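You operate a simulated robot arm through the tools that you are given. There is no shell and no other tool. Be economical: measure what you need, move in short steps, check, and stop when the job is done.

Carry out the task below with a simulated robot arm. There is one attempt and no reset: what you move stays moved.

## Task
Free the gripped gauge block and put it away in the dark drawer.
Fine: green jaw knob wound open first, fingers off the jaws; drawer and slide tray pushed home again. Set down upright: steel gauge block. Where these are worked on the way, their far stop is far enough and under half their travel is too little: dark drawer.
Where things are to end (x, y in the base frame): steel gauge block within 6 cm of [74, -8].

The check looks at the end state, three seconds after you hand in, the way a careful person would. Anything else that was tipped, shoved, dropped, spilled or broken makes it a failure.

## Robot
A 6-joint arm with a two-finger parallel gripper on a trunk, on a base that drives. Base frame: it is fixed to the floor where the robot stands at the start and does not move with it; the origin is under the middle of the robot, x ahead of it, y to its left, z up. Readings come in cm, rad, newtons and seconds.
With the tool pointing down near the work surface it reaches from about 44 to 86 cm from the robot's upright axis, wherever it stands. Its first joint turns from -2.601 to 2.601 rad. Places, roughly: dark drawer [80, 0, 80]; finger holder [80, 0, 100]; fixed finger [80, 10, 100]; green jaw knob [80, 10, 110]; inside of the dark drawer [80, 10, 80]; yellow slide tray [80, 0, 90]. Payload 3.43 kg.
The TCP is the grasp point between the finger pads, 3.4 cm short of the fingertips. In the tool frame z runs along the fingers and y along their closing line. Largest opening 12.8 cm; finger width 2.4, thickness 1.2; the body of the gripper, 4.8 by 13 cm, starts 9.6 cm behind the TCP.
Orientation is that of the tool frame in the base frame, as a unit quaternion [x, y, z, w]. With the fingers straight down and closing along the base's y, the tool's x points along the base's -x, its y along +y and its z along -z.

## Interface
- The arm moves only by the tool nudge_tool. Its argument "steps" is a list of rows, each an object (a shift or turn left out is 0, a gripper value left out holds the last) with "xyz": the shift along the tool's x, y, z in cm, a list of three; "turn": the turn, a rotation vector about the tool's x, y, z in rad, a list of three; "grip": the opening, from 0 (shut) to 1 (fully open). In form: [{"xyz": [x, y, z], "turn": [rx, ry, rz], "grip": grip}, ...]. A call has 1 to 8 rows; each row shifts and turns the commanded pose from where the row before left it, along the tool's axes as they then stand. Rows are played at 5 a second. More than 5 cm and 0.15 rad between two rows, or a gripper value outside its range, and nothing of the call is played. A pose out of reach is approached as far as the arm can. The call stops where the force on the tool passes 70 N (or 10 N more than at its start, if that is more) or the arm is blocked; 0.2 s more then pass. Each finger travels about 10.8 cm/s and halts on what it meets, pressing with about 38 N; the grip force reading is that of the motor and also rises with nothing between the fingers. The clock runs only during rows and for 0.2 s after the last one: add rows that do not move to give the fingers time. It gives the time, the measured TCP pose, the force on the tool (base axes), the opening and the grip force at its end, in the units of the frame above (readings bear some noise), with the torque about the TCP (base axes, N m) and any sound that the robot's microphone picked up.
- Cameras (640 x 400 px; columns grow to the right, rows downward): "scene" is now at [2.4, 17.89, 165.05]; the picture's right is [-0.35, -0.94, 0.00], its down [-0.70, 0.26, -0.67] and it looks along [0.62, -0.23, -0.75] (base axes); focal length 286 px, centre (320, 200). "wrist" rides on the gripper at [7.6, -1.1, -16] in the tool frame; the picture's right is [0.15, 0.99, 0.00], its down [-0.88, 0.13, -0.46] and it looks along [-0.45, 0.07, 0.89] (tool axes); focal length 234 px, centre (320, 200). There is no depth. A picture from a camera that has moved, and an enlarged one, comes with that camera's place and axes in the base frame and with its lens.
- capture(camera): a new picture of that camera. It takes no simulated time.
- move_column(by): slides the trunk up (or, below 0, down) by that many cm; the arm and the scene camera ride with it, the base frame stays. It gives what a move gives, with no picture.
- steer(legs): drives the robot by 1 to 6 legs, each [ahead, turn to the left] in cm and rad, along the robot's own axes; the way and the turn of a leg run together, so that a leg with both is an arc; at most 150 cm and 3.142 rad a leg. The arm and the cameras ride along, it lands a little off, and it stops where it bumps. It gives what a move gives.
- head_to(pan, tilt): turns the head with the scene camera to pan (to the left, within 2.705 rad either way) and tilt (down, from -0.506 to 1.204), counted from straight ahead of the robot. It gives what a move gives.
- enlarge(camera, box): a new picture of the part [left, top, right, bottom] of that camera's present view, enlarged. It takes no simulated time.
- sign_off(): hands the job in; it is judged then, once.

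Work in short steps. Places have to be worked out from the pictures, the camera data and where the tool is seen: move nearer, look again, correct. Check each grasp and each placing, and mend what went wrong. You have 120 turns and 90 pictures in all, those below and enlarged ones among them. Open the gripper and draw the arm clear of the work before you hand the job in, unless the task says otherwise; then end with one line.

The tools are called by a JSON object that holds its "fn" and its "kwargs". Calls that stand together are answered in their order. nudge_tool: Moves the arm, as the interface text tells. Its arguments: {"type":"object","properties":{"steps":{"type":"array","items":{"type":"object","properties":{"xyz":{"type":"array","items":{"type":"number"}},"turn":{"type":"array","items":{"type":"number"}},"grip":{"type":"number"}}}}},"required":["steps"]} The other tools are called the same way: move_column (by) slides the trunk up or down; steer (legs) drives the base; head_to (pan, tilt) turns the head that bears the scene camera; capture (camera) takes a picture; enlarge (camera, box) takes an enlarged picture of a part of a camera's view; sign_off () hands the job in.

At the start:

```text
t: 0.0
ee_pos: [63.15, -21.99, 99.99]
tool_rot: [0.003, 1.0, -0.001, 0.0]
force: [0.2, -0.3, 0.5]
ft_torque: [0.0, -0.02, 0.03]
grip_width: 12.81
gripper_force: 0.1
trunk travel left (down, up): [-67.5, 3.5]
robot x, y, heading: [-0.41, 3.77, 0.002]
head pan, tilt: [-0.356, 0.841]
```

scene: 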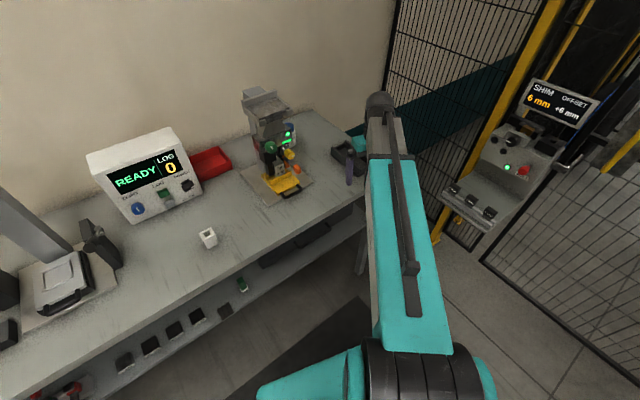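
wrist: 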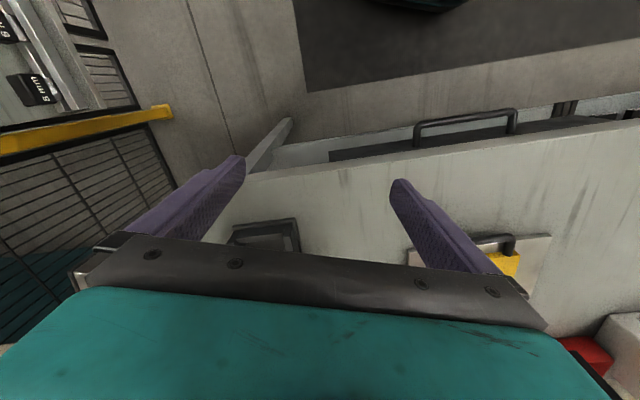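

The fixture with the yellow tray and green knob shows near scene pixel (280,165). I enlarge it for a closer look.

{"fn": "enlarge", "kwargs": {"camera": "scene", "box": [220, 75, 380, 215]}}

{"fn": "enlarge", "kwargs": {"camera": "scene", "box": [200, 180, 380, 300]}}

```text
2.86 times, centred on (300, 145) of scene
camera zoom: at [2.4, 17.89, 165.05], right [-0.35, -0.94, 0.0], down [-0.7, 0.26, -0.67], along [0.62, -0.23, -0.75], focal length 816 px, centre (377, 357)
```

zoom: 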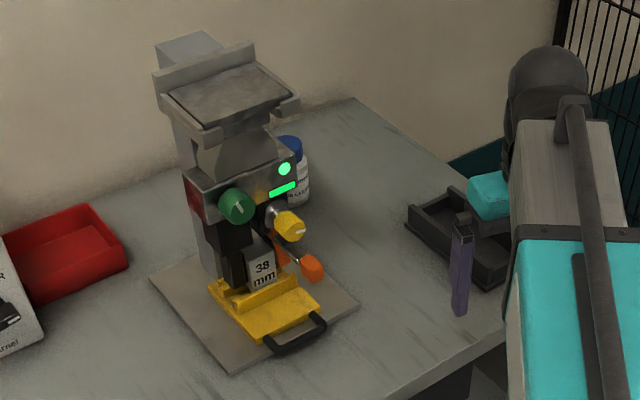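

```text
3.33 times, centred on (290, 240) of scene
camera zoom: at [2.4, 17.89, 165.05], right [-0.35, -0.94, 0.0], down [-0.7, 0.26, -0.67], along [0.62, -0.23, -0.75], focal length 952 px, centre (420, 67)
```

zoom: 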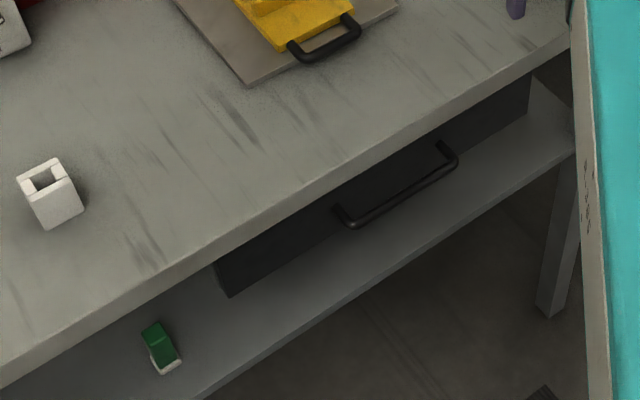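

The knobs face the robot and the drawer handle works out at about (57,0,78). I start pitching the tool forward, so the wrist camera can look at the fixture.

{"fn": "nudge_tool", "kwargs": {"steps": [{"turn": [0, -0.15, 0]}, {"turn": [0, -0.15, 0]}, {"turn": [0, -0.15, 0]}, {"turn": [0, -0.15, 0]}, {"turn": [0, -0.15, 0]}, {"turn": [0, -0.15, 0]}, {}, {}]}}

```text
t: 1.8
ee_pos: [67.61, -24.78, 99.77]
tool_rot: [0.002, 0.9, -0.001, 0.435]
force: [-0.7, -0.6, -1.1]
ft_torque: [-0.02, 0.03, 0.0]
grip_width: 12.81
gripper_force: 0.0
out of reach, approached as far as the arm can: row 4, 5, 6
trunk travel left (down, up): [-67.5, 3.5]
robot x, y, heading: [-0.57, 3.41, -0.001]
head pan, tilt: [-0.356, 0.841]
```

Horizontal is out of reach this close in. I back the base off 25 cm, then take a picture.

{"fn": "steer", "kwargs": {"legs": [[-25, 0]]}}

{"fn": "capture", "kwargs": {"camera": "scene"}}

```text
t: 3.8
ee_pos: [42.86, -24.68, 99.71]
tool_rot: [0.002, 0.901, -0.001, 0.434]
force: [0.1, -0.1, -0.3]
ft_torque: [0.02, -0.05, -0.01]
grip_width: 12.82
gripper_force: 0.1
trunk travel left (down, up): [-67.5, 3.5]
robot x, y, heading: [-24.98, 3.69, 0.001]
head pan, tilt: [-0.356, 0.841]
```

```text
85 pictures are left
camera scene: at [-22.38, 17.87, 165.05], right [-0.35, -0.94, 0.0], down [-0.7, 0.26, -0.67], along [0.63, -0.23, -0.74], focal length 286 px, centre (320, 200)
```

scene: 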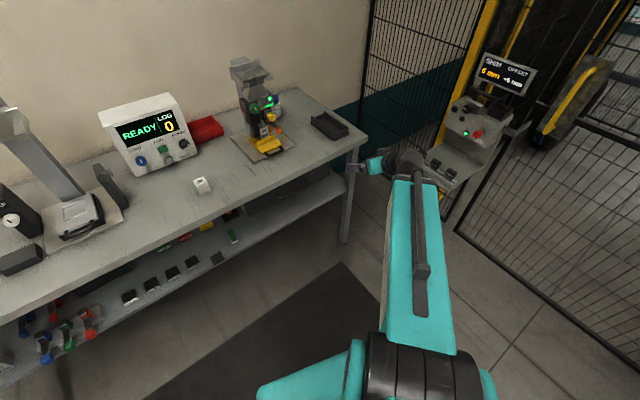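

Now I finish pitching to horizontal.

{"fn": "nudge_tool", "kwargs": {"steps": [{"turn": [0, -0.15, 0]}, {"turn": [0, -0.15, 0]}, {"turn": [0, -0.15, 0]}, {"turn": [0, -0.15, 0]}, {"turn": [0, -0.07, 0]}, {}]}}

```text
t: 5.2
ee_pos: [44.52, -25.8, 99.45]
tool_rot: [0.002, 0.708, -0.001, 0.706]
force: [0.9, 0.6, 0.4]
ft_torque: [0.0, -0.01, -0.04]
grip_width: 12.8
gripper_force: 0.0
out of reach, approached as far as the arm can: row 1, 2
trunk travel left (down, up): [-67.5, 3.5]
robot x, y, heading: [-24.8, 3.73, 0.003]
head pan, tilt: [-0.356, 0.841]
```

Horizontal now. I move left to y≈6 and up a little to look at the knob face straight on.

{"fn": "nudge_tool", "kwargs": {"steps": [{"xyz": [-1, 4, 1]}, {"xyz": [-1, 4, 1]}, {"xyz": [-1, 4, 1]}, {"xyz": [-1, 4, 1]}, {"xyz": [-1, 4, 0]}, {"xyz": [0, 4, 0]}, {"xyz": [0, 4, 0]}, {"xyz": [0, 4, 0]}]}}

{"fn": "capture", "kwargs": {"camera": "wrist"}}

```text
t: 7.0
ee_pos: [53.78, 0.42, 102.54]
tool_rot: [-0.007, 0.71, 0.007, 0.704]
force: [0.4, 0.0, 0.5]
ft_torque: [0.02, 0.01, -0.01]
grip_width: 12.81
gripper_force: 0.2
out of reach, approached as far as the arm can: row 2, 3, 4, 5, 6, 7, 8
trunk travel left (down, up): [-67.5, 3.5]
robot x, y, heading: [-25.02, 3.37, -0.002]
head pan, tilt: [-0.356, 0.841]
```

```text
84 pictures are left
camera wrist: at [37.83, -1.01, 95.08], right [-0.02, 0.99, -0.15], down [-0.45, 0.12, 0.88], along [0.89, 0.08, 0.44], focal length 234 px, centre (320, 200)
```

wrist: 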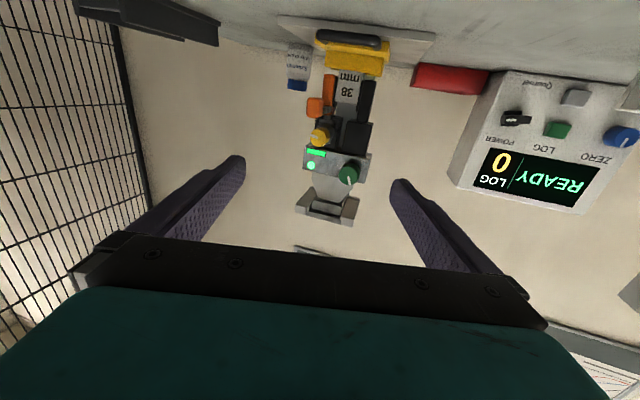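

The view is upside-down. I enlarge the fixture.

{"fn": "enlarge", "kwargs": {"camera": "wrist", "box": [260, 15, 420, 255]}}

{"fn": "enlarge", "kwargs": {"camera": "scene", "box": [215, 45, 305, 165]}}

```text
1.67 times, centred on (340, 135) of wrist
camera zoom: at [37.83, -1.01, 95.08], right [-0.02, 0.99, -0.15], down [-0.45, 0.12, 0.88], along [0.89, 0.08, 0.44], focal length 390 px, centre (287, 308)
```

zoom: 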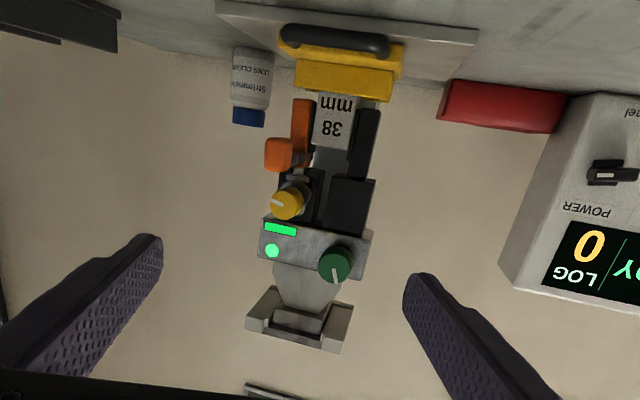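

```text
3.33 times, centred on (260, 105) of scene
camera zoom: at [-22.28, 17.89, 165.05], right [-0.35, -0.94, 0.0], down [-0.7, 0.26, -0.67], along [0.62, -0.23, -0.75], focal length 952 px, centre (520, 517)
```

zoom: 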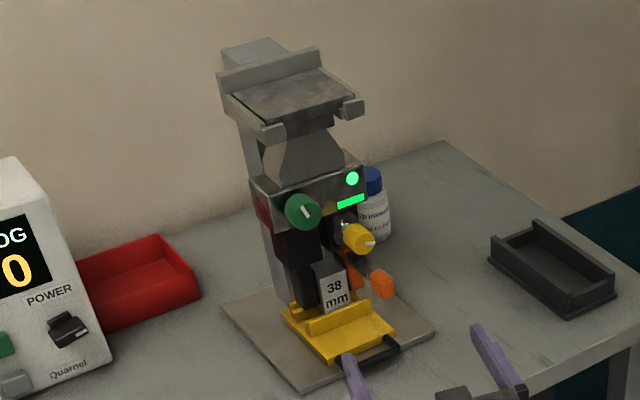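

Knob face triangulates to about (76, 7, 108.3), roughly 3.6 cm across. I line up with it, part-close the fingers, and approach to x≈63.

{"fn": "nudge_tool", "kwargs": {"steps": [{"xyz": [-1, 2, 2], "grip": 0.47}, {"xyz": [-1.5, 2, 2]}, {"xyz": [-1.5, 1.5, 2]}, {"xyz": [-1, 1, 2]}, {"xyz": [-0.8, 0, 2]}, {}, {}]}}

{"fn": "capture", "kwargs": {"camera": "wrist"}}

```text
t: 8.6
ee_pos: [63.37, 0.6, 107.7]
tool_rot: [-0.002, 0.709, 0.003, 0.705]
force: [-0.5, 0.3, -0.2]
ft_torque: [0.0, 0.01, -0.01]
grip_width: 6.03
gripper_force: 0.1
out of reach, approached as far as the arm can: row 1, 2, 3, 4
trunk travel left (down, up): [-67.5, 3.5]
robot x, y, heading: [-24.83, 3.36, -0.004]
head pan, tilt: [-0.356, 0.841]
```

```text
81 pictures are left
camera wrist: at [47.43, -0.56, 100.27], right [-0.01, 0.99, -0.15], down [-0.45, 0.13, 0.88], along [0.89, 0.07, 0.45], focal length 234 px, centre (320, 200)
```

wrist: 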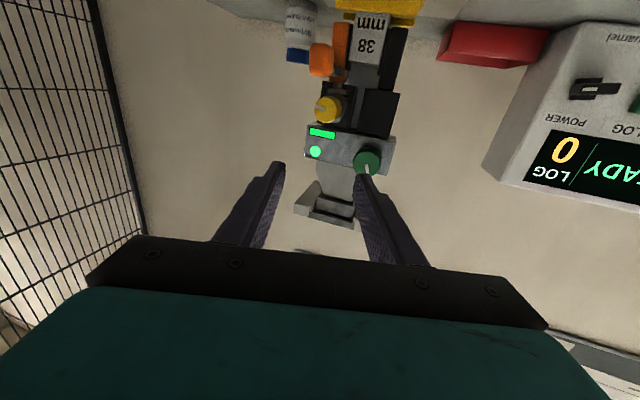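

The y shift fell short where the reach was limiting. Knob confirmed at y≈6.8, z≈108.3; I move to line up with it.

{"fn": "nudge_tool", "kwargs": {"steps": [{"xyz": [0, 3, 0]}, {"xyz": [-0.3, 3.2, 0.5]}, {"xyz": [-0.3, 0, 1]}, {}, {}]}}

{"fn": "enlarge", "kwargs": {"camera": "wrist", "box": [240, 0, 420, 220]}}

{"fn": "enlarge", "kwargs": {"camera": "scene", "box": [215, 55, 305, 165]}}

```text
t: 9.8
ee_pos: [64.02, 4.43, 106.44]
tool_rot: [-0.055, 0.732, -0.004, 0.679]
force: [-0.6, 0.7, 0.3]
ft_torque: [-0.01, 0.03, 0.05]
grip_width: 6.01
gripper_force: 0.0
out of reach, approached as far as the arm can: row 1, 2, 3
trunk travel left (down, up): [-67.5, 3.5]
robot x, y, heading: [-25.22, 3.83, 0.003]
head pan, tilt: [-0.356, 0.841]
```

```text
1.82 times, centred on (330, 110) of wrist
camera zoom: at [47.7, 1.59, 100.2], right [-0.08, 0.97, -0.22], down [-0.4, 0.17, 0.9], along [0.91, 0.17, 0.37], focal length 426 px, centre (302, 364)
```

zoom: 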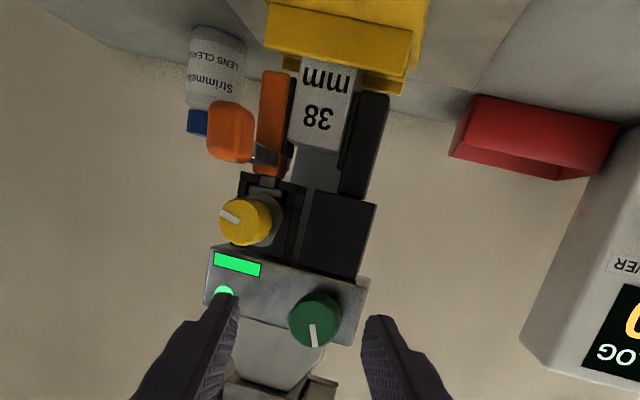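

```text
3.64 times, centred on (260, 110) of scene
camera zoom: at [-22.29, 17.88, 165.05], right [-0.35, -0.94, 0.0], down [-0.7, 0.26, -0.67], along [0.62, -0.23, -0.75], focal length 1038 px, centre (538, 527)
```

zoom: 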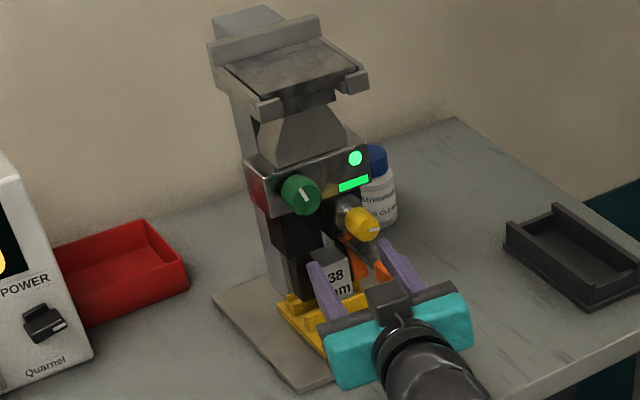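

The close-in limit twisted the pose, and it eases with distance. I back off 6 cm, then re-square the tool farther out.

{"fn": "steer", "kwargs": {"legs": [[-6, 0]]}}

{"fn": "nudge_tool", "kwargs": {"steps": [{"xyz": [0, 0, 3]}, {"xyz": [0, 0, 3]}, {}]}}

```text
t: 10.8
ee_pos: [57.86, 4.44, 106.43]
tool_rot: [-0.054, 0.732, -0.005, 0.679]
force: [0.2, 0.3, -0.1]
ft_torque: [0.01, 0.01, 0.0]
grip_width: 6.03
gripper_force: 0.1
trunk travel left (down, up): [-67.5, 3.5]
robot x, y, heading: [-31.29, 3.5, -0.002]
head pan, tilt: [-0.356, 0.841]
```

```text
t: 11.6
ee_pos: [63.78, 4.92, 105.81]
tool_rot: [-0.054, 0.732, -0.003, 0.679]
force: [0.0, -0.5, 0.3]
ft_torque: [-0.01, -0.01, 0.0]
grip_width: 6.01
gripper_force: 0.1
trunk travel left (down, up): [-67.5, 3.5]
robot x, y, heading: [-30.66, 3.78, 0.002]
head pan, tilt: [-0.356, 0.841]
```

Pose reachable again. I undo the twist and align y and z with the knob.

{"fn": "nudge_tool", "kwargs": {"steps": [{"turn": [0.072, -0.075, 0.081]}, {"xyz": [-1.2, 1, 0]}, {"xyz": [-1.2, 0.9, 0]}, {}, {}]}}

{"fn": "enlarge", "kwargs": {"camera": "wrist", "box": [240, 0, 420, 220]}}

```text
t: 12.8
ee_pos: [64.03, 6.86, 108.21]
tool_rot: [-0.039, 0.724, 0.003, 0.689]
force: [0.9, -0.1, -0.2]
ft_torque: [-0.03, -0.01, 0.01]
grip_width: 6.02
gripper_force: 0.0
out of reach, approached as far as the arm can: row 1
trunk travel left (down, up): [-67.5, 3.5]
robot x, y, heading: [-31.29, 3.63, -0.006]
head pan, tilt: [-0.356, 0.841]
```

```text
1.82 times, centred on (330, 110) of wrist
camera zoom: at [47.81, 4.34, 101.56], right [-0.07, 0.98, -0.19], down [-0.42, 0.15, 0.9], along [0.9, 0.14, 0.4], focal length 426 px, centre (302, 364)
```

zoom: 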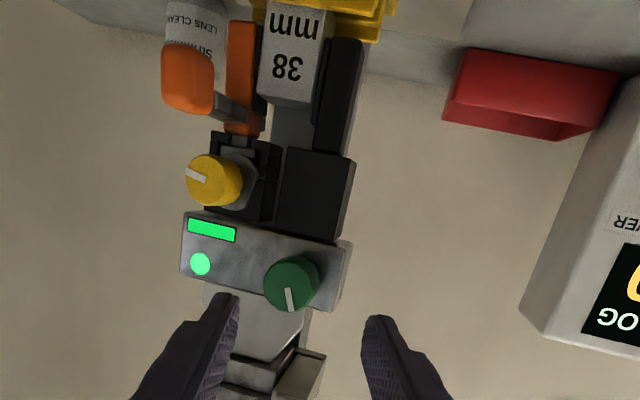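

Pitch is still the limit, so the forearm slopes too steeply. I lower the trunk 12 cm (the tool stays clear of the tray in front) and raise the arm back.

{"fn": "move_column", "kwargs": {"by": -10}}

{"fn": "nudge_tool", "kwargs": {"steps": [{"xyz": [-3.3, 0, 0]}, {"xyz": [-3.3, 0, 0]}, {"xyz": [-3.3, 0, 0]}, {"turn": [0.05, -0.05, 0.06]}, {}, {}]}}

```text
t: 14.1
ee_pos: [63.97, 6.77, 98.22]
tool_rot: [-0.039, 0.724, 0.004, 0.689]
force: [-0.1, -0.1, -0.8]
ft_torque: [-0.06, 0.05, -0.01]
grip_width: 6.02
gripper_force: 0.1
trunk travel left (down, up): [-57.5, 13.5]
robot x, y, heading: [-31.33, 3.76, 0.001]
head pan, tilt: [-0.356, 0.841]
```

```text
t: 15.5
ee_pos: [64.24, 7.24, 106.33]
tool_rot: [0.002, 0.707, 0.01, 0.707]
force: [-0.4, -0.6, -0.6]
ft_torque: [0.0, 0.02, 0.03]
grip_width: 6.02
gripper_force: 0.0
out of reach, approached as far as the arm can: row 3
trunk travel left (down, up): [-57.5, 13.5]
robot x, y, heading: [-30.96, 3.62, 0.001]
head pan, tilt: [-0.356, 0.841]
```

Orientation is now square. I raise to z≈108.3 while moving forward slightly.

{"fn": "nudge_tool", "kwargs": {"steps": [{"xyz": [-1, -0.2, 1]}, {"xyz": [-1, -0.2, 1]}, {}, {}]}}

{"fn": "enlarge", "kwargs": {"camera": "wrist", "box": [240, 0, 420, 220]}}

{"fn": "enlarge", "kwargs": {"camera": "scene", "box": [220, 45, 320, 145]}}

```text
t: 16.5
ee_pos: [66.41, 6.95, 108.38]
tool_rot: [0.002, 0.707, 0.006, 0.707]
force: [0.0, -0.2, 0.6]
ft_torque: [0.01, 0.0, -0.01]
grip_width: 6.02
gripper_force: 0.0
trunk travel left (down, up): [-57.5, 13.5]
robot x, y, heading: [-31.2, 3.29, -0.003]
head pan, tilt: [-0.356, 0.841]
```

```text
1.82 times, centred on (330, 110) of wrist
camera zoom: at [50.54, 5.78, 100.78], right [-0.01, 0.99, -0.14], down [-0.46, 0.12, 0.88], along [0.89, 0.07, 0.45], focal length 426 px, centre (302, 364)
```

zoom: 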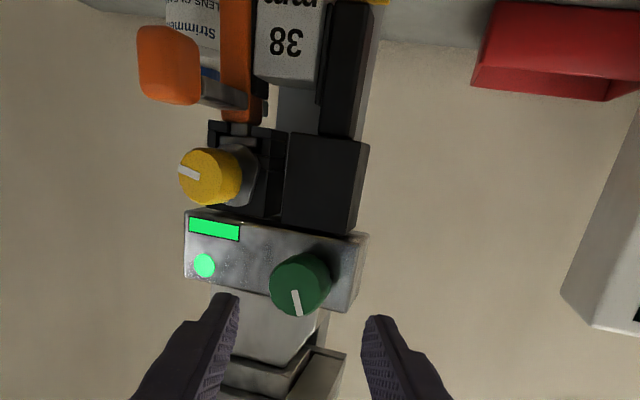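

```text
4.00 times, centred on (270, 95) of scene
camera zoom: at [-28.37, 17.87, 155.05], right [-0.35, -0.94, 0.0], down [-0.7, 0.26, -0.67], along [0.62, -0.23, -0.75], focal length 1142 px, centre (520, 620)
```

zoom: 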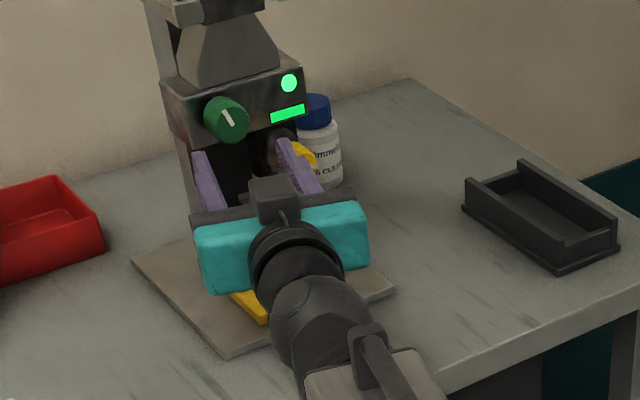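

Knob face centre is about (75, 6.9, 108.2). I advance so the tips reach about 1.8 cm past the face.

{"fn": "nudge_tool", "kwargs": {"steps": [{"xyz": [0.1, 0, 2.5]}, {"xyz": [0.1, 0, 2.5]}, {"xyz": [0, 0, 1.8]}, {}]}}

{"fn": "capture", "kwargs": {"camera": "wrist"}}

{"fn": "enlarge", "kwargs": {"camera": "scene", "box": [220, 45, 320, 145]}}

```text
t: 17.5
ee_pos: [73.32, 7.04, 108.11]
tool_rot: [0.001, 0.707, 0.005, 0.707]
force: [-0.3, -0.3, 0.3]
ft_torque: [-0.01, 0.01, 0.01]
grip_width: 6.03
gripper_force: 0.0
trunk travel left (down, up): [-57.5, 13.5]
robot x, y, heading: [-31.44, 3.66, 0.003]
head pan, tilt: [-0.356, 0.841]
```

```text
75 pictures are left
camera wrist: at [57.35, 5.79, 100.59], right [-0.01, 0.99, -0.14], down [-0.46, 0.12, 0.88], along [0.89, 0.07, 0.45], focal length 234 px, centre (320, 200)
```

wrist: 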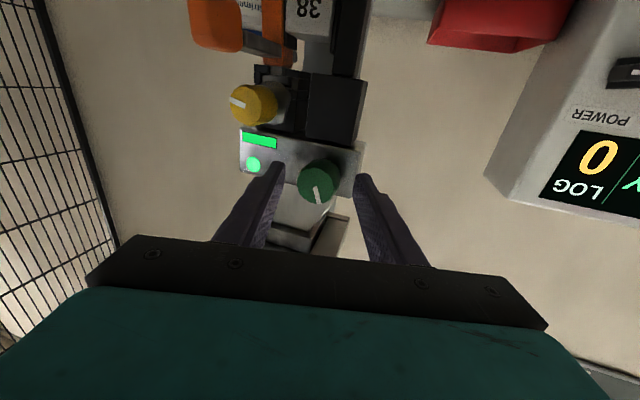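

```text
4.00 times, centred on (270, 95) of scene
camera zoom: at [-28.37, 17.87, 155.05], right [-0.35, -0.94, 0.0], down [-0.7, 0.26, -0.67], along [0.62, -0.23, -0.75], focal length 1142 px, centre (520, 620)
```

zoom: 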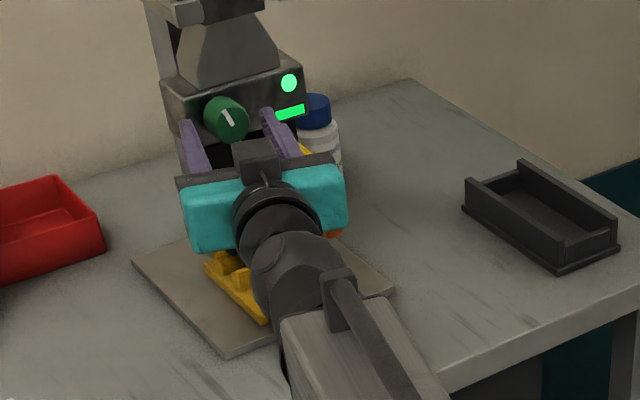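

Knob face is nearer x≈75.7. I advance 0.8 cm more and close on the knob.

{"fn": "nudge_tool", "kwargs": {"steps": [{"xyz": [0, -0.2, 0.8]}, {"grip": 0.1}, {}, {}]}}

{"fn": "enlarge", "kwargs": {"camera": "wrist", "box": [220, 0, 420, 280]}}

```text
t: 18.5
ee_pos: [74.15, 7.02, 108.12]
tool_rot: [-0.001, 0.707, 0.007, 0.707]
force: [4.8, 10.1, 4.0]
ft_torque: [-0.08, 0.0, 0.88]
grip_width: 3.86
gripper_force: 37.6
trunk travel left (down, up): [-57.5, 13.5]
robot x, y, heading: [-31.46, 3.27, -0.001]
head pan, tilt: [-0.356, 0.841]
```

```text
1.43 times, centred on (320, 140) of wrist
camera zoom: at [58.13, 5.77, 100.57], right [-0.01, 0.99, -0.14], down [-0.46, 0.12, 0.88], along [0.89, 0.07, 0.45], focal length 334 px, centre (320, 286)
```

zoom: 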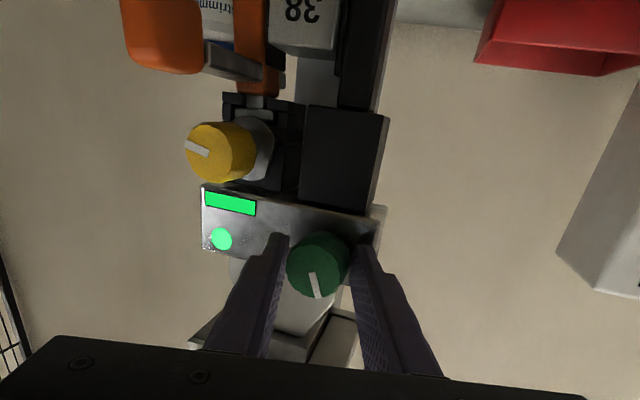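

Gripped (3.86 cm), with a small side load. I shift 0.2 cm in y to relieve it and turn counter-clockwise as seen from the robot as a test.

{"fn": "nudge_tool", "kwargs": {"steps": [{"xyz": [0, 0.2, 0]}, {"turn": [0, 0, -0.1]}, {"turn": [0, 0, -0.1]}, {"turn": [0, 0, -0.1]}, {"turn": [0, 0, -0.1]}, {}]}}

{"fn": "enlarge", "kwargs": {"camera": "wrist", "box": [220, 0, 420, 280]}}

```text
t: 19.9
ee_pos: [74.14, 7.01, 108.17]
tool_rot: [-0.142, 0.693, -0.135, 0.694]
force: [-0.1, -2.8, 1.2]
ft_torque: [0.03, 0.03, 0.33]
grip_width: 3.82
gripper_force: 38.2
trunk travel left (down, up): [-57.5, 13.5]
robot x, y, heading: [-31.69, 3.96, 0.003]
head pan, tilt: [-0.356, 0.841]
```

```text
1.43 times, centred on (320, 140) of wrist
camera zoom: at [58.15, 2.86, 101.55], right [-0.01, 0.86, -0.51], down [-0.46, 0.45, 0.76], along [0.89, 0.24, 0.39], focal length 334 px, centre (320, 286)
```

zoom: 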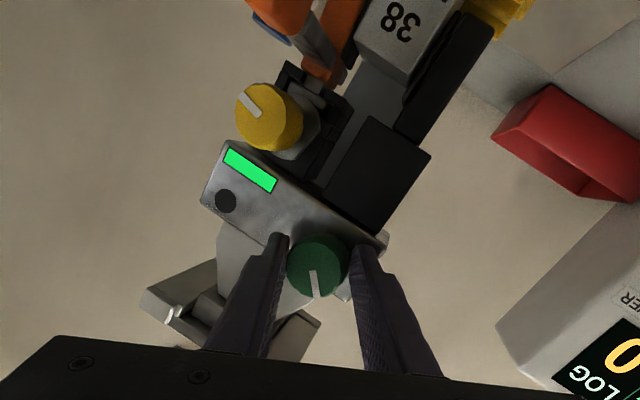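

The knob turned with the hand, torque is low, and the round lamp went off, so it is loosening. I continue counter-clockwise.

{"fn": "nudge_tool", "kwargs": {"steps": [{"turn": [0, 0, -0.14]}, {"turn": [0, 0, -0.14]}, {"turn": [0, 0, -0.14]}, {"turn": [0, 0, -0.14]}, {"turn": [0, 0, -0.14]}, {"turn": [0, 0, -0.14]}, {}]}}

{"fn": "capture", "kwargs": {"camera": "wrist"}}

{"fn": "enlarge", "kwargs": {"camera": "scene", "box": [220, 45, 320, 145]}}

```text
t: 21.5
ee_pos: [74.06, 6.95, 108.35]
tool_rot: [-0.41, 0.576, -0.406, 0.58]
force: [11.7, -8.6, 15.8]
ft_torque: [-0.11, 0.43, 0.12]
grip_width: 3.55
gripper_force: 38.0
trunk travel left (down, up): [-57.5, 13.5]
robot x, y, heading: [-31.41, 3.64, -0.0]
head pan, tilt: [-0.356, 0.841]
```

```text
71 pictures are left
camera wrist: at [58.12, -0.86, 106.76], right [0.0, 0.19, -0.98], down [-0.46, 0.87, 0.17], along [0.89, 0.45, 0.09], focal length 234 px, centre (320, 200)
```

wrist: 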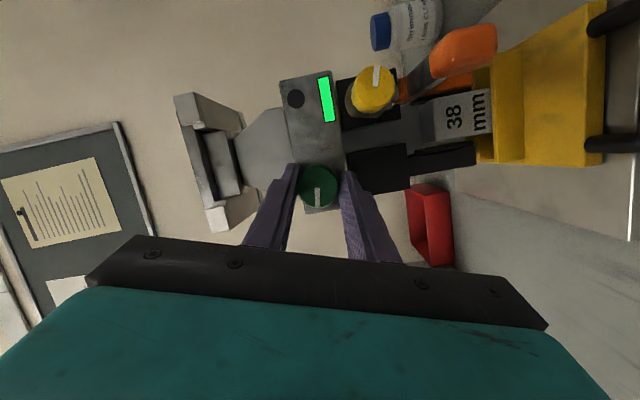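

```text
4.00 times, centred on (270, 95) of scene
camera zoom: at [-28.44, 17.75, 155.08], right [-0.35, -0.94, 0.0], down [-0.7, 0.26, -0.67], along [0.63, -0.23, -0.75], focal length 1142 px, centre (520, 620)
```

zoom: 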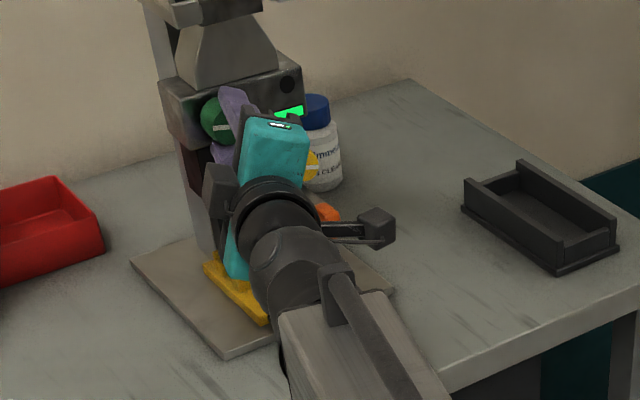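

Rotated 1.24 rad so far. I zoom on the jaws for any gap.

{"fn": "enlarge", "kwargs": {"camera": "wrist", "box": [270, 0, 510, 210]}}

```text
1.90 times, centred on (390, 105) of wrist
camera zoom: at [58.12, -0.86, 106.76], right [0.0, 0.19, -0.98], down [-0.46, 0.87, 0.17], along [0.89, 0.45, 0.09], focal length 446 px, centre (187, 381)
```

zoom: 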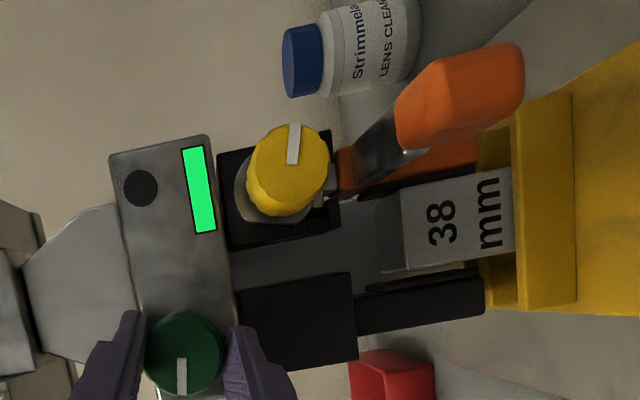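

A gap may be forming but it is unclear; the knob still turns freely. I keep winding counter-clockwise.

{"fn": "nudge_tool", "kwargs": {"steps": [{"turn": [0, 0, -0.14]}, {"turn": [0, 0, -0.14]}, {"turn": [0, 0, -0.14]}, {"turn": [0, 0, -0.14]}, {"turn": [0, 0, -0.14]}, {"turn": [0, 0, -0.14]}, {}]}}

{"fn": "capture", "kwargs": {"camera": "wrist"}}

```text
t: 23.1
ee_pos: [73.65, 6.81, 108.73]
tool_rot: [0.607, -0.357, 0.61, -0.364]
force: [-6.8, -4.9, 26.3]
ft_torque: [0.29, -1.53, -0.23]
grip_width: 3.52
gripper_force: 37.7
trunk travel left (down, up): [-57.5, 13.5]
robot x, y, heading: [-31.08, 3.85, 0.004]
head pan, tilt: [-0.356, 0.841]
```

```text
68 pictures are left
camera wrist: at [57.73, 0.64, 113.2], right [0.01, -0.6, -0.8], down [-0.45, 0.71, -0.54], along [0.89, 0.37, -0.27], focal length 234 px, centre (320, 200)
```

wrist: 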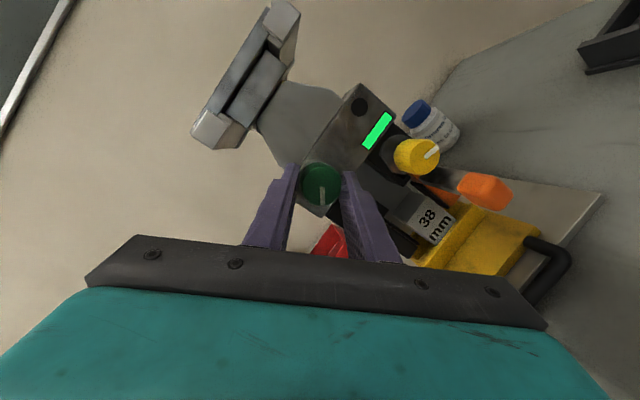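

About 2.08 rad now, with the grip drifting slightly. I zoom on the jaws.

{"fn": "enlarge", "kwargs": {"camera": "wrist", "box": [290, 80, 530, 280]}}

```text
2.00 times, centred on (410, 180) of wrist
camera zoom: at [57.73, 0.64, 113.2], right [0.01, -0.6, -0.8], down [-0.45, 0.71, -0.54], along [0.89, 0.37, -0.27], focal length 468 px, centre (140, 240)
```

zoom: 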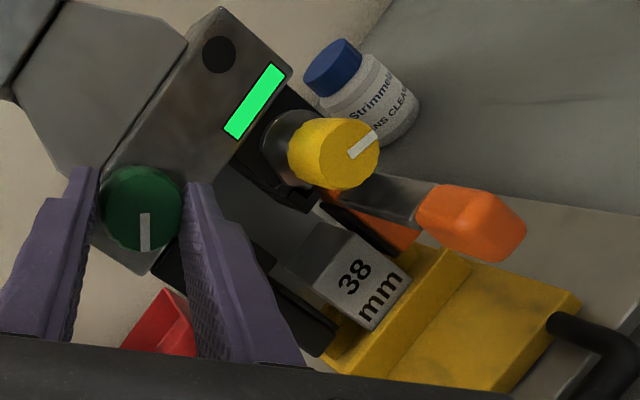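

A gap seems to show beside the orange jaw. I release, back off straight and unwind the wrist, then look squarely.

{"fn": "nudge_tool", "kwargs": {"steps": [{"grip": 0.5}, {}, {"xyz": [0, 0, -3]}, {"xyz": [0, 0, -3]}, {"turn": [0, 0, 0.15]}, {"turn": [0, 0, 0.15]}, {"turn": [0, 0, 0.15]}, {"turn": [0, 0, 0.15]}]}}

{"fn": "nudge_tool", "kwargs": {"steps": [{"turn": [0, 0, 0.15]}, {"turn": [0, 0, 0.15]}, {"turn": [0, 0, 0.15]}, {"turn": [0, 0, 0.15]}, {"turn": [0, 0, 0.15]}, {"turn": [0, 0, 0.15]}, {"turn": [0, 0, 0.15]}, {"turn": [0, 0, 0.15]}]}}

{"fn": "capture", "kwargs": {"camera": "wrist"}}

```text
t: 24.9
ee_pos: [68.12, 7.01, 108.12]
tool_rot: [-0.477, 0.523, -0.47, 0.527]
force: [-0.4, 0.1, 0.3]
ft_torque: [0.04, 0.02, 0.0]
grip_width: 6.4
gripper_force: 0.0
trunk travel left (down, up): [-57.5, 13.5]
robot x, y, heading: [-31.4, 3.57, 0.005]
head pan, tilt: [-0.356, 0.841]
```

```text
t: 26.7
ee_pos: [68.12, 7.08, 108.11]
tool_rot: [-0.097, 0.7, -0.091, 0.701]
force: [-0.4, 1.0, 0.1]
ft_torque: [0.0, 0.02, 0.0]
grip_width: 6.39
gripper_force: 0.0
trunk travel left (down, up): [-57.5, 13.5]
robot x, y, heading: [-31.45, 3.59, -0.001]
head pan, tilt: [-0.356, 0.841]
```

```text
66 pictures are left
camera wrist: at [52.19, 3.79, 101.14], right [-0.01, 0.92, -0.4], down [-0.46, 0.35, 0.81], along [0.89, 0.19, 0.42], focal length 234 px, centre (320, 200)
```

wrist: 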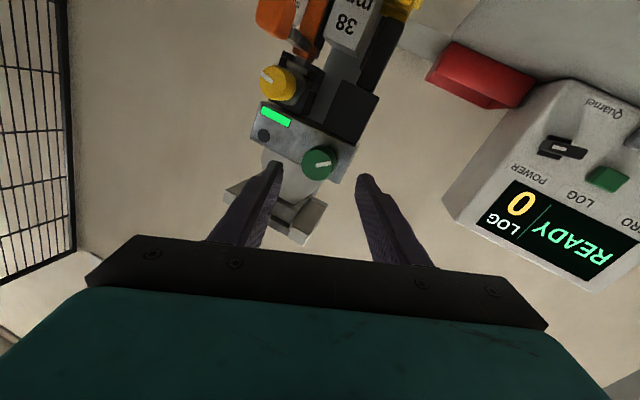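

{"fn": "enlarge", "kwargs": {"camera": "wrist", "box": [240, 0, 420, 190]}}

```text
2.11 times, centred on (330, 95) of wrist
camera zoom: at [52.19, 3.79, 101.14], right [-0.01, 0.92, -0.4], down [-0.46, 0.35, 0.81], along [0.89, 0.19, 0.42], focal length 493 px, centre (299, 421)
```

zoom: 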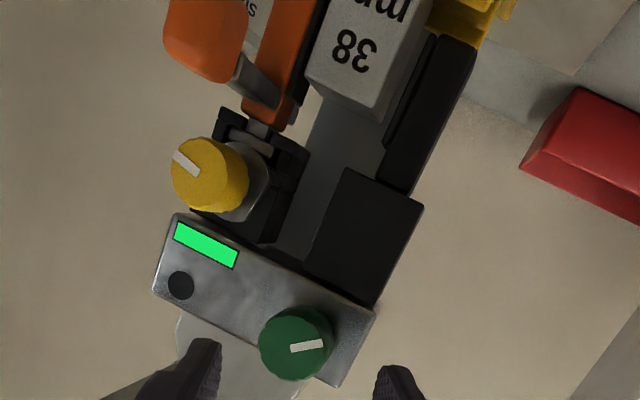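

A gap has opened between the jaws, so the direction is right. I regrip with the wrist pre-rotated and wind further.

{"fn": "nudge_tool", "kwargs": {"steps": [{"turn": [0, 0, 0.15]}, {"turn": [0, 0, 0.15]}, {"turn": [0, 0, 0.15]}, {"turn": [0, 0, 0.15]}, {"xyz": [0, 0, 3]}, {"xyz": [0, 0, 3]}, {"grip": 0.1}, {}]}}

{"fn": "nudge_tool", "kwargs": {"steps": [{}, {"turn": [0, 0, -0.13]}, {"turn": [0, 0, -0.13]}, {"turn": [0, 0, -0.13]}, {"turn": [0, 0, -0.13]}, {"turn": [0, 0, -0.13]}, {"turn": [0, 0, -0.13]}, {}]}}

```text
t: 28.5
ee_pos: [74.15, 7.29, 108.09]
tool_rot: [0.112, 0.698, 0.12, 0.697]
force: [12.0, 12.4, 11.5]
ft_torque: [0.08, -0.28, 1.02]
grip_width: 3.81
gripper_force: 37.6
trunk travel left (down, up): [-57.5, 13.5]
robot x, y, heading: [-31.08, 3.51, -0.003]
head pan, tilt: [-0.356, 0.841]
```

```text
t: 30.3
ee_pos: [74.04, 6.91, 107.96]
tool_rot: [-0.161, 0.689, -0.156, 0.689]
force: [-3.2, -2.3, -0.9]
ft_torque: [0.04, 0.15, 0.24]
grip_width: 3.78
gripper_force: 37.7
trunk travel left (down, up): [-57.5, 13.5]
robot x, y, heading: [-31.2, 3.68, 0.001]
head pan, tilt: [-0.356, 0.841]
```

Low torque, turning well. I continue.

{"fn": "nudge_tool", "kwargs": {"steps": [{"turn": [0, 0, -0.13]}, {"turn": [0, 0, -0.13]}, {"turn": [0, 0, -0.13]}, {"turn": [0, 0, -0.13]}, {"turn": [0, 0, -0.13]}, {"turn": [0, 0, -0.13]}, {"turn": [0, 0, -0.13]}, {}]}}

{"fn": "capture", "kwargs": {"camera": "wrist"}}

```text
t: 32.1
ee_pos: [73.95, 6.83, 108.38]
tool_rot: [-0.446, 0.547, -0.444, 0.552]
force: [11.7, -8.1, 16.1]
ft_torque: [0.22, -0.44, -0.05]
grip_width: 3.48
gripper_force: 37.6
trunk travel left (down, up): [-57.5, 13.5]
robot x, y, heading: [-31.22, 3.55, 0.003]
head pan, tilt: [-0.356, 0.841]
```

```text
64 pictures are left
camera wrist: at [58.08, -0.89, 107.84], right [0.0, 0.06, -1.0], down [-0.46, 0.89, 0.05], along [0.89, 0.46, 0.03], focal length 234 px, centre (320, 200)
```

wrist: 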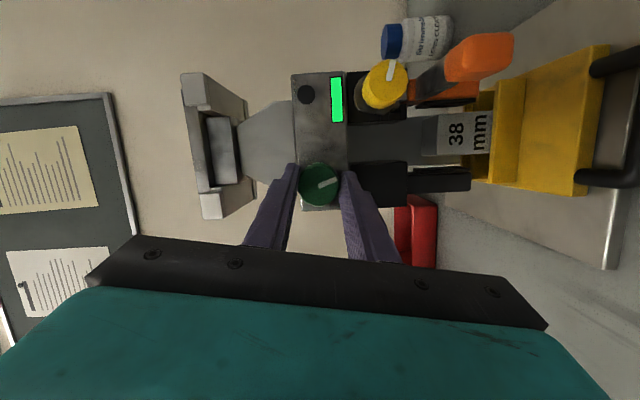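

{"fn": "enlarge", "kwargs": {"camera": "wrist", "box": [290, 20, 530, 210]}}

```text
2.11 times, centred on (410, 115) of wrist
camera zoom: at [58.08, -0.89, 107.84], right [0.0, 0.06, -1.0], down [-0.46, 0.89, 0.05], along [0.89, 0.46, 0.03], focal length 493 px, centre (130, 379)
```

zoom: 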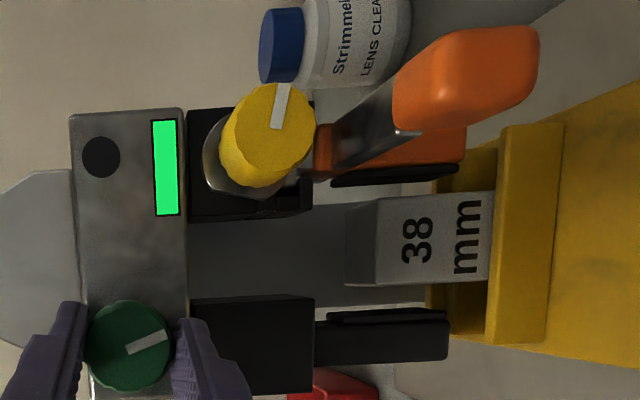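

Clear gaps on both sides of the block, which stands in the tray. I wind a bit further toward the stop.

{"fn": "nudge_tool", "kwargs": {"steps": [{"turn": [0, 0, -0.13]}, {"turn": [0, 0, -0.13]}, {"turn": [0, 0, -0.13]}, {"turn": [0, 0, -0.13]}, {"turn": [0, 0, -0.13]}, {}, {"grip": 0.5}, {}]}}

{"fn": "nudge_tool", "kwargs": {"steps": [{"xyz": [0, 0, -3]}, {"xyz": [0, 0, -3]}, {"turn": [0, 0, 0.15]}, {"turn": [0, 0, 0.15]}, {"turn": [0, 0, 0.15]}, {"turn": [0, 0, 0.15]}, {"turn": [0, 0, 0.15]}, {"turn": [0, 0, 0.15]}]}}

{"fn": "nudge_tool", "kwargs": {"steps": [{"turn": [0, 0, 0.15]}, {"turn": [0, 0, 0.15]}, {"turn": [0, 0, 0.15]}, {"turn": [0, 0, 0.15]}, {"turn": [0, 0, 0.15]}, {"turn": [0, 0, 0.15]}, {"turn": [0, 0, 0.15]}, {"turn": [0, 0, 0.15]}]}}

{"fn": "capture", "kwargs": {"camera": "wrist"}}

```text
t: 33.9
ee_pos: [73.96, 7.14, 107.95]
tool_rot: [0.6, -0.375, 0.595, -0.381]
force: [0.3, -1.1, 0.4]
ft_torque: [0.03, -0.04, 0.01]
grip_width: 6.4
gripper_force: 0.0
trunk travel left (down, up): [-57.5, 13.5]
robot x, y, heading: [-31.16, 3.42, 0.002]
head pan, tilt: [-0.356, 0.841]
```

```text
t: 35.7
ee_pos: [68.01, 7.06, 108.05]
tool_rot: [-0.375, 0.599, -0.369, 0.604]
force: [0.4, 0.1, 0.7]
ft_torque: [-0.01, -0.01, 0.01]
grip_width: 6.41
gripper_force: 0.1
trunk travel left (down, up): [-57.5, 13.5]
robot x, y, heading: [-31.15, 3.84, -0.003]
head pan, tilt: [-0.356, 0.841]
```

```text
t: 37.5
ee_pos: [68.04, 7.11, 108.1]
tool_rot: [0.028, 0.706, 0.036, 0.706]
force: [-0.1, -0.1, 0.2]
ft_torque: [0.01, -0.01, 0.0]
grip_width: 6.39
gripper_force: 0.1
trunk travel left (down, up): [-57.5, 13.5]
robot x, y, heading: [-31.15, 3.27, -0.002]
head pan, tilt: [-0.356, 0.841]
```

```text
62 pictures are left
camera wrist: at [52.08, 6.39, 100.42], right [-0.01, 1.0, -0.06], down [-0.46, 0.05, 0.89], along [0.89, 0.03, 0.46], focal length 234 px, centre (320, 200)
```

wrist: 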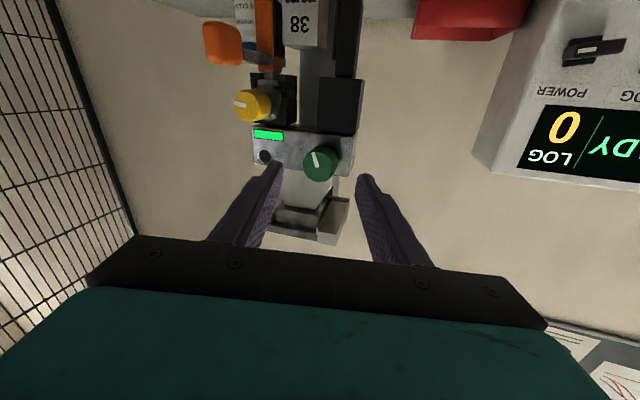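

About 4.4 rad wound. One more regrip round to find the stop.

{"fn": "nudge_tool", "kwargs": {"steps": [{"turn": [0, 0, 0.15]}, {"turn": [0, 0, 0.1]}, {"xyz": [0, -0.1, 3]}, {"xyz": [0, -0.1, 3]}, {"grip": 0.1}, {}, {}]}}

{"fn": "nudge_tool", "kwargs": {"steps": [{"turn": [0, 0, -0.13]}, {"turn": [0, 0, -0.13]}, {"turn": [0, 0, -0.13]}, {"turn": [0, 0, -0.13]}, {"turn": [0, 0, -0.13]}, {"turn": [0, 0, -0.13]}, {"turn": [0, 0, -0.13]}, {"turn": [0, 0, -0.13]}]}}

{"fn": "capture", "kwargs": {"camera": "wrist"}}

```text
t: 39.1
ee_pos: [73.97, 7.27, 107.97]
tool_rot: [0.115, 0.697, 0.123, 0.697]
force: [12.5, 18.0, 15.7]
ft_torque: [0.08, -0.03, 1.26]
grip_width: 3.78
gripper_force: 37.7
trunk travel left (down, up): [-57.5, 13.5]
robot x, y, heading: [-31.64, 3.68, -0.001]
head pan, tilt: [-0.356, 0.841]
```

```text
t: 40.9
ee_pos: [74.12, 6.62, 108.11]
tool_rot: [-0.246, 0.663, -0.24, 0.665]
force: [-1.6, -2.8, 0.1]
ft_torque: [0.46, 0.21, 0.43]
grip_width: 3.77
gripper_force: 37.4
trunk travel left (down, up): [-57.5, 13.5]
robot x, y, heading: [-31.36, 3.26, 0.001]
head pan, tilt: [-0.356, 0.841]
```

```text
61 pictures are left
camera wrist: at [58.17, 0.79, 103.04], right [0.0, 0.66, -0.75], down [-0.46, 0.67, 0.59], along [0.89, 0.35, 0.3], focal length 234 px, centre (320, 200)
```

wrist: 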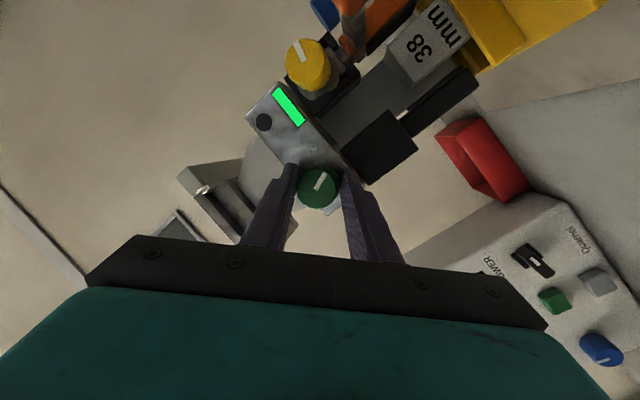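

The indicator shifted about 55° relative to the fingers with higher torque, so the knob is at its stop and the jaws are wide open. I release and retreat to look at the tray and block.

{"fn": "nudge_tool", "kwargs": {"steps": [{"grip": 0.5}, {}, {"xyz": [0, 0, -3]}, {"xyz": [0, 0, -3]}, {"turn": [0, 0, 0.15]}, {"turn": [0, 0, 0.15]}, {"turn": [0, 0, 0.15]}, {"turn": [0, 0, 0.15]}]}}

{"fn": "nudge_tool", "kwargs": {"steps": [{"turn": [0, 0, 0.1], "xyz": [0, 0, -1]}, {}]}}

{"fn": "steer", "kwargs": {"legs": [[-12, 0]]}}

{"fn": "capture", "kwargs": {"camera": "wrist"}}

{"fn": "enlarge", "kwargs": {"camera": "scene", "box": [230, 20, 320, 120]}}

```text
t: 42.7
ee_pos: [68.04, 6.81, 108.12]
tool_rot: [-0.039, 0.706, -0.032, 0.706]
force: [-0.3, 0.1, 0.6]
ft_torque: [-0.01, 0.03, -0.01]
grip_width: 6.41
gripper_force: 0.0
trunk travel left (down, up): [-57.5, 13.5]
robot x, y, heading: [-31.49, 3.33, -0.002]
head pan, tilt: [-0.356, 0.841]
```

```text
t: 43.3
ee_pos: [67.17, 6.86, 108.07]
tool_rot: [-0.004, 0.707, 0.003, 0.707]
force: [0.2, 0.9, -0.6]
ft_torque: [0.03, 0.01, 0.0]
grip_width: 6.4
gripper_force: 0.0
trunk travel left (down, up): [-57.5, 13.5]
robot x, y, heading: [-31.21, 3.83, -0.0]
head pan, tilt: [-0.356, 0.841]
```

```text
t: 44.6
ee_pos: [54.85, 6.84, 108.2]
tool_rot: [-0.004, 0.707, 0.002, 0.707]
force: [-0.1, -0.2, -0.5]
ft_torque: [0.03, 0.02, 0.01]
grip_width: 6.38
gripper_force: 0.0
trunk travel left (down, up): [-57.5, 13.5]
robot x, y, heading: [-43.53, 3.72, -0.001]
head pan, tilt: [-0.356, 0.841]
```

```text
60 pictures are left
camera wrist: at [39.02, 5.47, 100.58], right [-0.01, 0.99, -0.15], down [-0.46, 0.13, 0.88], along [0.89, 0.08, 0.45], focal length 234 px, centre (320, 200)
```

wrist: 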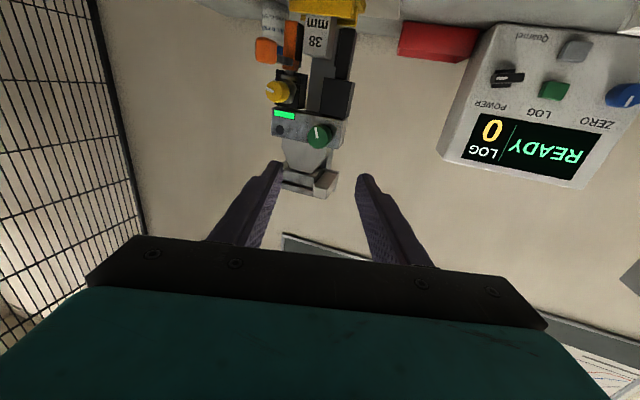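

```text
4.00 times, centred on (275, 70) of scene
camera zoom: at [-40.57, 17.87, 155.05], right [-0.35, -0.94, 0.0], down [-0.7, 0.26, -0.67], along [0.63, -0.23, -0.75], focal length 1142 px, centre (500, 720)
```

zoom: 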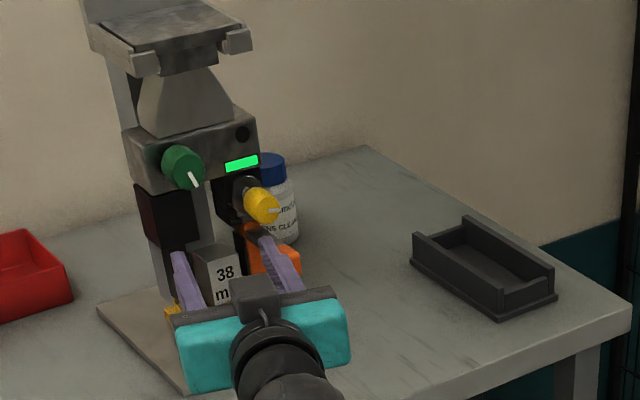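

The jaws are wide open and the block stands free in the tray. Next the tray handle, for which I want the tool down: I raise the trunk and pitch back while retracting.

{"fn": "move_column", "kwargs": {"by": 10}}

{"fn": "nudge_tool", "kwargs": {"steps": [{"xyz": [0, 0, -2], "turn": [0, 0.15, 0]}, {"xyz": [0.3, 0, -1.98], "turn": [0, 0.15, 0]}, {"xyz": [0.59, 0, -1.91], "turn": [0, 0.15, 0]}, {"xyz": [0.87, 0, -1.8], "turn": [0, 0.15, 0]}, {"xyz": [1.13, 0, -1.65], "turn": [0, 0.15, 0]}, {"xyz": [1.36, 0, -1.46], "turn": [0, 0.15, 0]}, {"xyz": [1.57, 0, -1.24], "turn": [0, 0.15, 0]}, {"xyz": [1.73, 0, -1], "turn": [0, 0.15, 0]}]}}

{"fn": "nudge_tool", "kwargs": {"steps": [{"xyz": [1.86, 0, -0.72], "turn": [0, 0.15, 0]}, {"xyz": [1.95, 0, -0.44], "turn": [0, 0.15, 0]}, {"xyz": [2, 0, -0.1], "turn": [0, 0.07, 0], "grip": 0.4}, {}, {}]}}

```text
t: 46.0
ee_pos: [55.07, 6.83, 118.08]
tool_rot: [-0.005, 0.707, 0.002, 0.707]
force: [-0.9, 0.4, 0.3]
ft_torque: [0.0, -0.02, 0.02]
grip_width: 6.42
gripper_force: 0.0
trunk travel left (down, up): [-67.5, 3.5]
robot x, y, heading: [-42.99, 3.75, 0.003]
head pan, tilt: [-0.356, 0.841]
```

```text
t: 47.8
ee_pos: [40.71, 14.41, 114.47]
tool_rot: [0.05, 0.952, -0.06, 0.297]
force: [-0.9, -0.3, -0.1]
ft_torque: [0.01, 0.0, -0.02]
grip_width: 6.38
gripper_force: 0.1
out of reach, approached as far as the arm can: row 1, 2, 4, 5, 6, 7, 8
trunk travel left (down, up): [-67.5, 3.5]
robot x, y, heading: [-43.64, 4.05, 0.006]
head pan, tilt: [-0.356, 0.841]
```

```text
t: 49.0
ee_pos: [34.45, 17.53, 112.85]
tool_rot: [0.068, 0.983, -0.101, 0.135]
force: [0.0, -0.1, 0.5]
ft_torque: [-0.02, -0.04, 0.01]
grip_width: 5.13
gripper_force: 0.1
out of reach, approached as far as the arm can: row 1, 2
trunk travel left (down, up): [-67.5, 3.5]
robot x, y, heading: [-43.43, 3.41, 0.002]
head pan, tilt: [-0.356, 0.841]
```

The path was limited and twisted slightly. I square the tool up to straight down.

{"fn": "nudge_tool", "kwargs": {"steps": [{"turn": [-0.067, 0.09, -0.045]}, {"turn": [-0.067, 0.09, -0.045]}, {"turn": [-0.067, 0.09, -0.045]}, {}, {}]}}

{"fn": "head_to", "kwargs": {"pan": -0.1, "tilt": 0.65}}

{"fn": "capture", "kwargs": {"camera": "scene"}}

```text
t: 50.2
ee_pos: [33.97, 18.66, 113.53]
tool_rot: [0.009, 0.991, -0.132, 0.035]
force: [0.4, 0.7, 1.0]
ft_torque: [0.0, 0.01, -0.04]
grip_width: 5.09
gripper_force: 0.1
out of reach, approached as far as the arm can: row 1, 2, 3
trunk travel left (down, up): [-67.5, 3.5]
robot x, y, heading: [-43.48, 3.65, -0.002]
head pan, tilt: [-0.356, 0.841]
```

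```text
t: 50.9
ee_pos: [34.09, 18.64, 113.42]
tool_rot: [0.008, 0.991, -0.132, 0.035]
force: [0.5, 0.3, -0.6]
ft_torque: [0.02, -0.01, 0.02]
grip_width: 5.11
gripper_force: 0.0
trunk travel left (down, up): [-67.5, 3.5]
robot x, y, heading: [-43.45, 3.88, 0.005]
head pan, tilt: [-0.099, 0.649]
```

```text
58 pictures are left
camera scene: at [-39.24, 19.74, 166.64], right [-0.1, -0.99, 0.0], down [-0.6, 0.06, -0.8], along [0.79, -0.08, -0.6], focal length 286 px, centre (320, 200)
```

scene: 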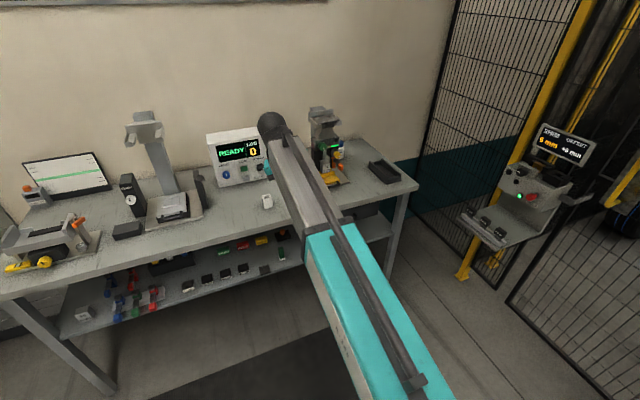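

Tool-down isn't reachable this high, so I lower and straighten together, going back toward y≈6.

{"fn": "nudge_tool", "kwargs": {"steps": [{"xyz": [0, -2, 3]}, {"xyz": [0, -2, 3]}, {"xyz": [0, -2, 3], "turn": [-0.088, 0.023, -0.006]}, {"xyz": [0, -2, 2], "turn": [-0.088, 0.023, -0.006]}, {"xyz": [0, -2, 0], "turn": [-0.088, 0.023, -0.006]}, {"xyz": [0, -2, 0]}, {}, {}]}}

```text
t: 52.7
ee_pos: [34.23, 6.56, 105.44]
tool_rot: [0.015, 0.99, -0.137, 0.022]
force: [0.0, -0.2, -0.9]
ft_torque: [0.03, 0.0, 0.0]
grip_width: 5.12
gripper_force: 0.1
out of reach, approached as far as the arm can: row 3, 4, 5, 6
trunk travel left (down, up): [-67.5, 3.5]
robot x, y, heading: [-43.3, 3.47, 0.002]
head pan, tilt: [-0.099, 0.649]
```

I retract toward the starting radius (about 62 cm) and then straighten.

{"fn": "nudge_tool", "kwargs": {"steps": [{"xyz": [4, 0, 0.5]}, {"xyz": [4, 0, 0.5]}, {"xyz": [4, 0, 0.5]}, {"xyz": [3, 0, 0.5]}, {"turn": [-0.09, 0.02, 0]}, {"turn": [-0.09, 0.02, 0]}, {"turn": [-0.09, 0.02, 0]}, {}]}}

```text
t: 54.5
ee_pos: [19.28, 6.22, 103.0]
tool_rot: [0.01, 0.99, -0.138, 0.02]
force: [0.4, 0.2, 0.5]
ft_torque: [-0.01, 0.01, 0.02]
grip_width: 5.11
gripper_force: 0.1
out of reach, approached as far as the arm can: row 5, 6, 7
trunk travel left (down, up): [-67.5, 3.5]
robot x, y, heading: [-43.14, 3.63, -0.004]
head pan, tilt: [-0.099, 0.649]
```

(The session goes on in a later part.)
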